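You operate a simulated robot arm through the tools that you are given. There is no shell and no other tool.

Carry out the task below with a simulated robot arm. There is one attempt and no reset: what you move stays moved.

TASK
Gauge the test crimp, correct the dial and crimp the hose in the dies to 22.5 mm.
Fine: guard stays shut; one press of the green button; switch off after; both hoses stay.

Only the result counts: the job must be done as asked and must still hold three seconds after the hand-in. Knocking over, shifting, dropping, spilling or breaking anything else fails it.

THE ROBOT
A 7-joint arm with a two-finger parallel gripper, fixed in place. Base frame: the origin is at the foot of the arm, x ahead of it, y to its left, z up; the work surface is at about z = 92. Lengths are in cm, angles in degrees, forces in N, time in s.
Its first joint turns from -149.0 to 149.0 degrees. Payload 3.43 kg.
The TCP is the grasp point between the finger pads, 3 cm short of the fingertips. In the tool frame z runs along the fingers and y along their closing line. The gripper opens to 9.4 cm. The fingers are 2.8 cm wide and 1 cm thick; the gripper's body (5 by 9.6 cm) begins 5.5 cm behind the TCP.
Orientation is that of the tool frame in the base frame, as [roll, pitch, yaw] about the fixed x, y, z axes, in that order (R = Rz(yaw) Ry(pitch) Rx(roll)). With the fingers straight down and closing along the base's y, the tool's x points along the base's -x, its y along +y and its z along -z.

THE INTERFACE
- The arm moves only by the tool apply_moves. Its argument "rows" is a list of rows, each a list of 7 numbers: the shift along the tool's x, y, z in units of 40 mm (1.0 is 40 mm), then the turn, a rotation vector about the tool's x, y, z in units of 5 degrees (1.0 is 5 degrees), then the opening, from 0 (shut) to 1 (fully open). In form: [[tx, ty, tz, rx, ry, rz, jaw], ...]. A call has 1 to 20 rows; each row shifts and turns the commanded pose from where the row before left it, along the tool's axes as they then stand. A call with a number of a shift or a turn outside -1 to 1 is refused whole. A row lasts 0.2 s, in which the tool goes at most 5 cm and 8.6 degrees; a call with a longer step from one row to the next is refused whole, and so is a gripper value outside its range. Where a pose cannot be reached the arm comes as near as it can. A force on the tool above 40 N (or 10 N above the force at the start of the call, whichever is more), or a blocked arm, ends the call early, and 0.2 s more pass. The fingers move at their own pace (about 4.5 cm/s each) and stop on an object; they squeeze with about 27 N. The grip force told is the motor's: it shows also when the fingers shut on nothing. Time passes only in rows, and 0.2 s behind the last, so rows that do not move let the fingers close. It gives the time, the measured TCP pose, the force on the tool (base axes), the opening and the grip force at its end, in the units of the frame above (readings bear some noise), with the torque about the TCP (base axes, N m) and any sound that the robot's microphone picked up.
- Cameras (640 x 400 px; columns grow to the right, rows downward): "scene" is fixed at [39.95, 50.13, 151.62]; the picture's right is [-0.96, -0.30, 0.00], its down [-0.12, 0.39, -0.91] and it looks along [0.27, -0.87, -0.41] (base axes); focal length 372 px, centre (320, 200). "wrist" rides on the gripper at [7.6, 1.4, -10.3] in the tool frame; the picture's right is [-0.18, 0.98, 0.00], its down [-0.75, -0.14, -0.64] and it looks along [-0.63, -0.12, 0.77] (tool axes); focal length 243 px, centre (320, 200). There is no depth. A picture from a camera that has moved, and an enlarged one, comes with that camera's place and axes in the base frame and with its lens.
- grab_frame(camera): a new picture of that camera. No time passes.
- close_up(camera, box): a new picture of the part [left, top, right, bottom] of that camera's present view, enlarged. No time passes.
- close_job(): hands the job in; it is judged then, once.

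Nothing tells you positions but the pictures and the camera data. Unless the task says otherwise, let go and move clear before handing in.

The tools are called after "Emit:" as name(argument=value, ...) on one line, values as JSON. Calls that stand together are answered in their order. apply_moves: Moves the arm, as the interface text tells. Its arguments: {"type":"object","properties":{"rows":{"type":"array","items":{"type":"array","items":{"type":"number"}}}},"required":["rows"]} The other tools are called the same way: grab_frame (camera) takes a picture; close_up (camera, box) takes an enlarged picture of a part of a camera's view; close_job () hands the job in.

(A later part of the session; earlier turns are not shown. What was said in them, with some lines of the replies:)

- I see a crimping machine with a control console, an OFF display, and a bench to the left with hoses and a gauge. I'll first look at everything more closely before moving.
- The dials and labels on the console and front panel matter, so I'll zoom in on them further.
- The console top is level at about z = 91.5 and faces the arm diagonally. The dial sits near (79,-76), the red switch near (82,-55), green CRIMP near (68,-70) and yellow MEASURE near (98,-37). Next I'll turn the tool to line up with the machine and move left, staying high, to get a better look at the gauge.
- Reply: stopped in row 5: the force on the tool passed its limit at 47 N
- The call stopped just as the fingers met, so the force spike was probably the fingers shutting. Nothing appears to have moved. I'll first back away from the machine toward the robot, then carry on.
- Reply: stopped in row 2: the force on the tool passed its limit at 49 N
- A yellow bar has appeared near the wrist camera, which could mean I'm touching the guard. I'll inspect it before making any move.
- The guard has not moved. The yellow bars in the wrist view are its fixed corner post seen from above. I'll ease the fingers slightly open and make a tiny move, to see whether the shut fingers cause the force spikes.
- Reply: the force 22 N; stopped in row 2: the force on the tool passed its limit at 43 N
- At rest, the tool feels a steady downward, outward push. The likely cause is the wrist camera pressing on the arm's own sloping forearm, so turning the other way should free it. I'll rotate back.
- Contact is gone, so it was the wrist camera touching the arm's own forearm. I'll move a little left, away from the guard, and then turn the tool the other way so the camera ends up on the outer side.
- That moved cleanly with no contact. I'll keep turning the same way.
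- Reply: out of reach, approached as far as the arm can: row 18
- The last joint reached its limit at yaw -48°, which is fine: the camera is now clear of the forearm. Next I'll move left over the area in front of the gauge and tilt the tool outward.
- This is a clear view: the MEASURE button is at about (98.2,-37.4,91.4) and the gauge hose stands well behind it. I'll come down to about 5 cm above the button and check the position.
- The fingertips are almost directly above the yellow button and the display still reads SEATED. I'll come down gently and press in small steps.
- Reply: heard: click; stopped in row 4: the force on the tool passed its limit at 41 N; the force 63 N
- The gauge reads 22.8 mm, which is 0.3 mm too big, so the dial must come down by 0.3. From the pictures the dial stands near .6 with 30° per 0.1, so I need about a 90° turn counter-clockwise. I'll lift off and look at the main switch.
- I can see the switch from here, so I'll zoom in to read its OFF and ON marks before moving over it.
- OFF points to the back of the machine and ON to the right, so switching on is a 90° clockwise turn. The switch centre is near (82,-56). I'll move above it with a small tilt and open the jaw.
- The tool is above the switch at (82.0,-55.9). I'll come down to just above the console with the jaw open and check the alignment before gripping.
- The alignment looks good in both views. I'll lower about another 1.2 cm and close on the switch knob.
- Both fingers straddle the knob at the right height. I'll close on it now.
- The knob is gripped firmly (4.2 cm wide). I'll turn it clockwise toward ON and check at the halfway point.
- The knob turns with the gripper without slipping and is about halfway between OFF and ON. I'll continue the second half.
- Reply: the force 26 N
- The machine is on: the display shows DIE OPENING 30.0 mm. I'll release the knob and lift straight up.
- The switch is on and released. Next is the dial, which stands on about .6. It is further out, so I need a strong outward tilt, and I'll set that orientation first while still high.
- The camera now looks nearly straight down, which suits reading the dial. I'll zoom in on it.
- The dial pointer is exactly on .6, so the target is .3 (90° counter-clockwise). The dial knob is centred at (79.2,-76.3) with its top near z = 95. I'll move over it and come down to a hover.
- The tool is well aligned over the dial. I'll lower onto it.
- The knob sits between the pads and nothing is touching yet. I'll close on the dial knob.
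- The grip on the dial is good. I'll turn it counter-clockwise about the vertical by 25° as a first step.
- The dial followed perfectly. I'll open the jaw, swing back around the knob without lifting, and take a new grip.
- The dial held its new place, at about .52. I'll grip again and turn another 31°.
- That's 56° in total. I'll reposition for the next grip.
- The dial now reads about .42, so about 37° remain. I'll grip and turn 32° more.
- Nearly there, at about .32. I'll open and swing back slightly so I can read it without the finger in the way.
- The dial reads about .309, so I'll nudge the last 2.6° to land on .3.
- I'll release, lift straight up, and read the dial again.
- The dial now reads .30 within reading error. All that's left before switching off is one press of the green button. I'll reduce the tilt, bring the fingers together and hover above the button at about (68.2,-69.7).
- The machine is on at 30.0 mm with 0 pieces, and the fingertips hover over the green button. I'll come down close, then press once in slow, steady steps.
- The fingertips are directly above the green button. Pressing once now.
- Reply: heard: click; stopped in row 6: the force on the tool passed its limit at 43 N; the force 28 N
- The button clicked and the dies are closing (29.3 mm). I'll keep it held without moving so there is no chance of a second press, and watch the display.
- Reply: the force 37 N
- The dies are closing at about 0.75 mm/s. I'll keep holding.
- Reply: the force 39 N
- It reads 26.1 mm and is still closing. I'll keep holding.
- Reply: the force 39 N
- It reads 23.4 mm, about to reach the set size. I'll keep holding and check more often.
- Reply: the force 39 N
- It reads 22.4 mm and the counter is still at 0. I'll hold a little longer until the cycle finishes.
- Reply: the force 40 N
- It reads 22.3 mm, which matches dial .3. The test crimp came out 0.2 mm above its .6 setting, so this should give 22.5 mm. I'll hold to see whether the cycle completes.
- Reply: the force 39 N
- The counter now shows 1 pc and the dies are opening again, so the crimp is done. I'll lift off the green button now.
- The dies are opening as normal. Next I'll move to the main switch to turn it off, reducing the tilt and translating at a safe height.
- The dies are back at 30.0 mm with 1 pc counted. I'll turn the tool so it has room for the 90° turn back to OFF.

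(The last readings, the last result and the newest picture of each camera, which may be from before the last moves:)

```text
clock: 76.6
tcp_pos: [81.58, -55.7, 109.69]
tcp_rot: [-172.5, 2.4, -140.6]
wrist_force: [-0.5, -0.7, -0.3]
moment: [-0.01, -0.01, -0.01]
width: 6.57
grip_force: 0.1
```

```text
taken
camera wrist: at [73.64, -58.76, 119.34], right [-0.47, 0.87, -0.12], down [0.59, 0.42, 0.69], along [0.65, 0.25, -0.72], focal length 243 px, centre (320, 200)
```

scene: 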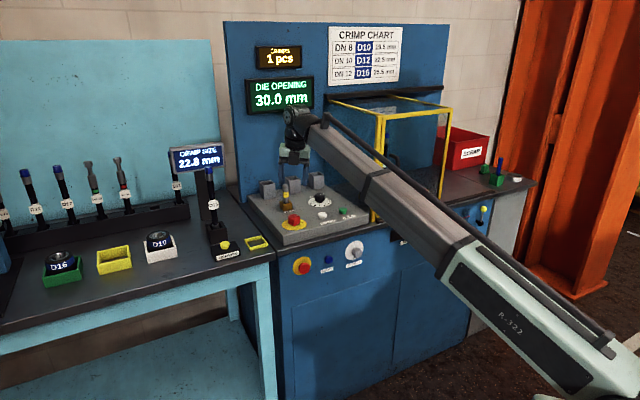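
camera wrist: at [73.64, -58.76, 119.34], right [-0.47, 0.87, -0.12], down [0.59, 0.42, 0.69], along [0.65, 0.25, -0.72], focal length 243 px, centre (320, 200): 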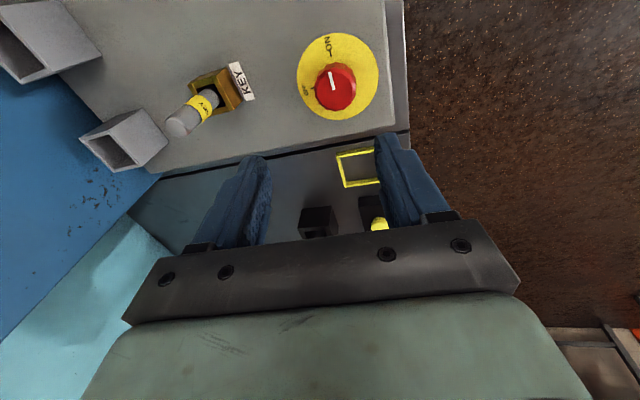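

I'm above the switch with the same axis as before. I'll lower to gripping height and check.

Emit:
apply_moves(rows=[[0.032, 0.102, 0.843, 0, 0, 0, 0.7], [0.032, 0.102, 0.843, 0, 0, 0, 0.7], [0.032, 0.102, 0.843, 0, 0, 0, 0.7], [0.032, 0.102, 0.843, 0, 0, 0, 0.7], [0, 0, 0, 0, 0, 0, 0.7]])

Emit:
close_up(camera="wrist", box=[200, 40, 440, 220])

Emit:
close_up(camera="scene", box=[260, 170, 350, 240])

```text
clock: 77.8
tcp_pos: [81.7, -55.9, 96.26]
tcp_rot: [-172.4, 2.5, -140.4]
wrist_force: [-0.4, 0.5, 0.3]
moment: [-0.03, 0.0, -0.02]
width: 6.55
grip_force: 0.0
```

```text
2.22 times, centred on (320, 130) of wrist
camera zoom: at [73.83, -58.98, 105.88], right [-0.48, 0.87, -0.12], down [0.59, 0.42, 0.69], along [0.65, 0.25, -0.72], focal length 539 px, centre (320, 356)
```

zoom: 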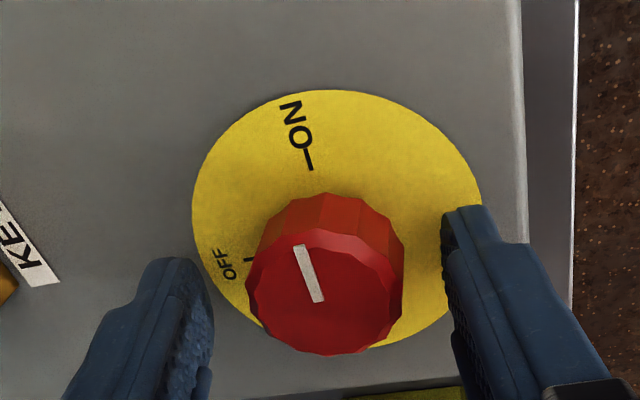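

```text
5.71 times, centred on (305, 205) of scene
camera zoom: at [39.95, 50.13, 151.62], right [-0.96, -0.3, 0.0], down [-0.12, 0.39, -0.91], along [0.27, -0.87, -0.41], focal length 2127 px, centre (406, 171)
```

zoom: 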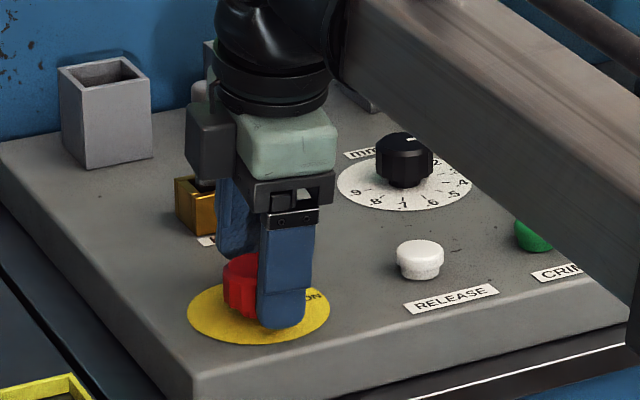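

The fingers straddle the knob properly. I'll grip it and begin turning counter-clockwise toward OFF.

Emit:
apply_moves(rows=[[0, 0, 0, 0, 0, 0, 0.45], [0, 0, 0, 0, 0, 0, 0.3], [0, 0, 0, 0, 0, 0, 0.3], [0, 0, 0, 0, 0, 0, 0.3], [0, 0, 0, 0, 0, -1, 0.3], [0, 0, 0, 0, 0, -1, 0.3], [0, 0, 0, 0, 0, -1, 0.3], [0, 0, 0, 0, 0, -1, 0.3], [0, 0, 0, 0, 0, -1, 0.3], [0, 0, 0, 0, 0, -1, 0.3], [0, 0, 0, 0, 0, -1, 0.3], [0, 0, 0, 0, 0, -1, 0.3], [0, 0, 0, 0, 0, -1, 0.3]])

Emit:
close_up(camera="wrist", box=[200, 40, 440, 220])

Emit:
close_up(camera="scene", box=[220, 20, 480, 240])

```text
clock: 80.6
tcp_pos: [81.66, -55.89, 96.24]
tcp_rot: [-172.7, -3.6, -95.6]
wrist_force: [0.4, -2.2, 9.3]
moment: [1.24, 0.43, -0.04]
width: 4.3
grip_force: 45.0
```

```text
2.22 times, centred on (320, 130) of wrist
camera zoom: at [78.4, -62.57, 106.68], right [-0.95, 0.27, -0.14], down [0.14, 0.78, 0.61], along [0.27, 0.56, -0.78], focal length 539 px, centre (320, 356)
```

zoom: 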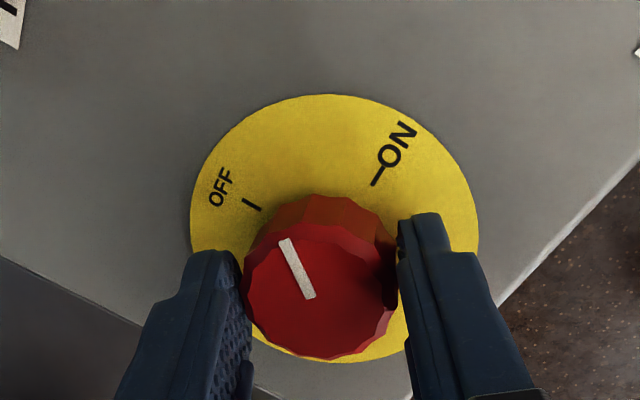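

```text
1.82 times, centred on (350, 130) of scene
camera zoom: at [39.95, 50.13, 151.62], right [-0.96, -0.3, 0.0], down [-0.12, 0.39, -0.91], along [0.27, -0.87, -0.41], focal length 677 px, centre (266, 327)
```

zoom: 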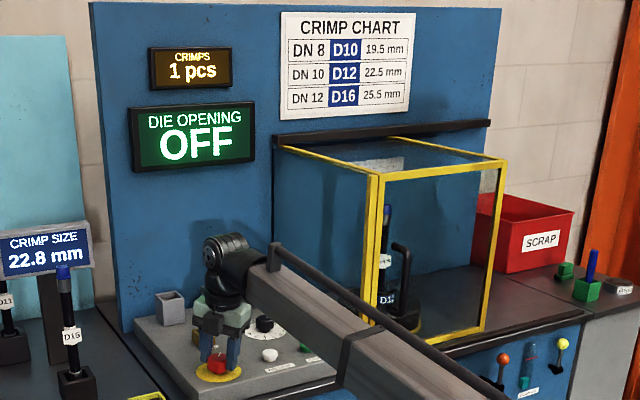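

Already past halfway: the display says OFF. I'll turn the rest of the way so the pointer sits fully on the OFF mark.

Emit:
apply_moves(rows=[[0, 0, 0, 0, 0, -1, 0.3], [0, 0, 0, 0, 0, -1, 0.3], [0, 0, 0, 0, 0, -1, 0.3], [0, 0, 0, 0, 0, -1, 0.3], [0, 0, 0, 0, 0, -1, 0.3], [0, 0, 0, 0, 0, -1, 0.3], [0, 0, 0, 0, 0, -1, 0.3], [0, 0, 0, 0, 0, -1, 0.3], [0, 0, 0, 0, 0, 0, 0.3]])

Emit:
close_up(camera="wrist", box=[200, 40, 440, 220])

```text
clock: 82.6
tcp_pos: [81.71, -55.76, 96.27]
tcp_rot: [-176.9, -7.3, -55.6]
wrist_force: [11.2, 1.8, 7.2]
moment: [-0.33, 0.77, -0.95]
width: 4.13
grip_force: 45.1
```

```text
2.22 times, centred on (320, 130) of wrist
camera zoom: at [83.7, -62.07, 107.22], right [-0.91, -0.41, -0.08], down [-0.38, 0.75, 0.55], along [-0.17, 0.53, -0.83], focal length 539 px, centre (320, 356)
```

zoom: 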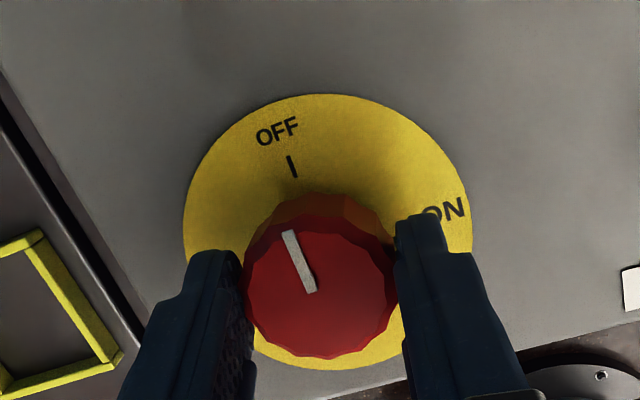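

The pointer is on OFF and the knob has reached its stop. I'll release and lift clear.

Emit:
apply_moves(rows=[[0, 0, 0, 0, 0, 0, 0.5], [0, 0, 0, 0, 0, 0, 0.7], [0, 0, 0, 0, 0, 0, 0.7], [0, 0, 0, 0, 0, 0, 0.7], [0.064, -0.027, -0.495, 0, 0, 0, 0.7], [0.127, -0.054, -0.99, 0, 0, 0, 0.7], [0.127, -0.054, -0.99, 0, 0, 0, 0.7], [0.127, -0.054, -0.99, 0, 0, 0, 0.7], [0.127, -0.054, -0.99, 0, 0, 0, 0.7], [0.127, -0.054, -0.99, 0, 0, 0, 0.7], [0, 0, 0, 0, 0, 0, 0.7]])

Emit:
grab_frame(camera="wrist")

Emit:
grab_frame(camera="scene")

Emit:
close_up(camera="scene", box=[220, 20, 480, 240])

Emit:
close_up(camera="scene", box=[250, 160, 370, 250])

```text
clock: 85.0
tcp_pos: [81.83, -55.83, 118.18]
tcp_rot: [-176.7, -7.3, -55.7]
wrist_force: [-0.3, -0.4, 0.0]
moment: [-0.01, -0.01, 0.01]
width: 6.58
grip_force: 0.0
```

```text
taken
camera wrist: at [83.76, -62.1, 129.21], right [-0.91, -0.41, -0.08], down [-0.38, 0.75, 0.55], along [-0.16, 0.53, -0.83], focal length 243 px, centre (320, 200)
```

wrist: 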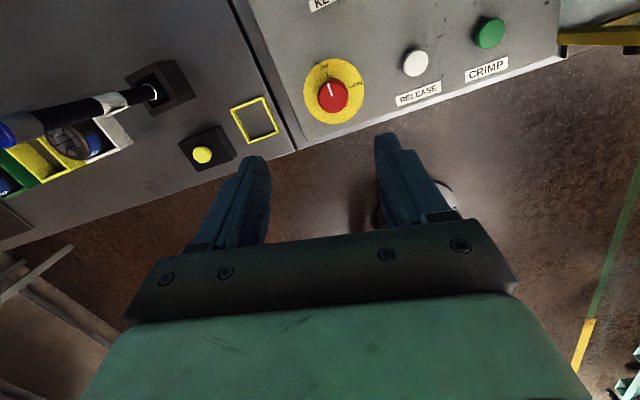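

```text
taken
```

scene: 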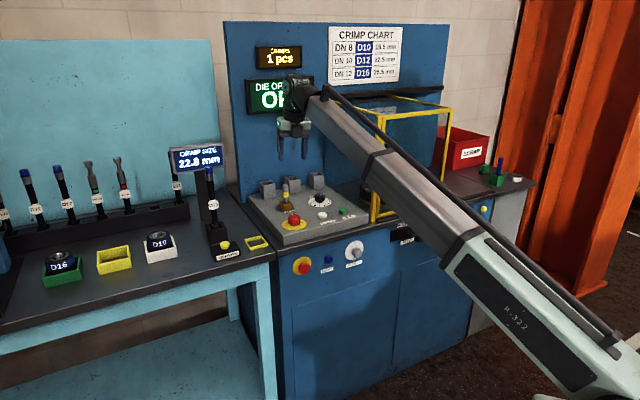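

```text
1.82 times, centred on (350, 130) of scene
camera zoom: at [39.95, 50.13, 151.62], right [-0.96, -0.3, 0.0], down [-0.12, 0.39, -0.91], along [0.27, -0.87, -0.41], focal length 677 px, centre (266, 327)
```

zoom: 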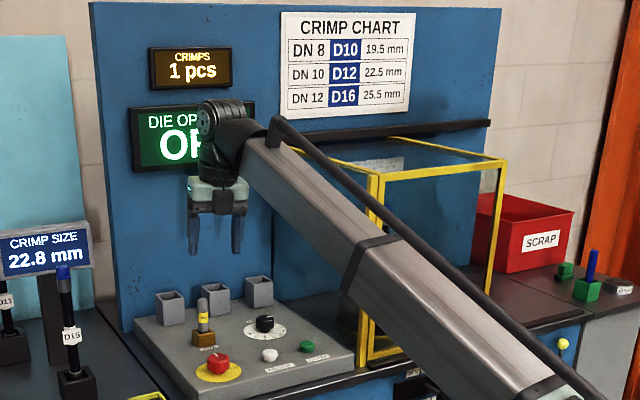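

```text
4.44 times, centred on (310, 205) of scene
camera zoom: at [39.95, 50.13, 151.62], right [-0.96, -0.3, 0.0], down [-0.12, 0.39, -0.91], along [0.27, -0.87, -0.41], focal length 1654 px, centre (364, 178)
```

zoom: 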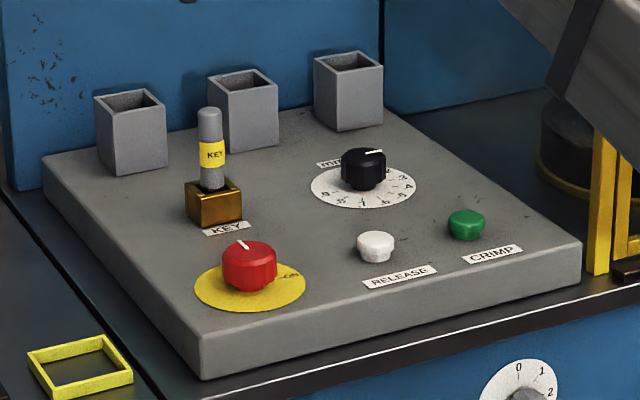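

The crimp is counted (1 pc), the dial is at .30 and the switch is OFF. The guard is still shut, both hoses are in place, and the arm is clear with nothing in the jaw, so I'm handing in the job.

Emit:
close_job()

```text
The job is handed in.
```

The hose in the dies has been crimped once and the job is handed in. I did not gauge the finished crimp. The dies closed to 22.3 mm, which should give 22.5 mm.

- **Gauge:** the test crimp measured 22.8 mm, which is 0.3 mm too big, with the dial standing on .6.
- **Dial:** I turned it down to .3. The test crimp came out 0.2 mm above its dial setting, which is why I expect 22.5 mm.
- **Crimp:** I pressed the green button once and held it until the counter went from 0 to 1 pc and the dies started opening. They then opened back to 30.0 mm.
- **After:** the main switch is back on OFF. The guard stayed shut, and both hoses are where they were.

Early on, the wrist camera pressed briefly against the arm's own forearm and stopped three moves. I turned the tool the other way, and nothing else was touched or shifted.
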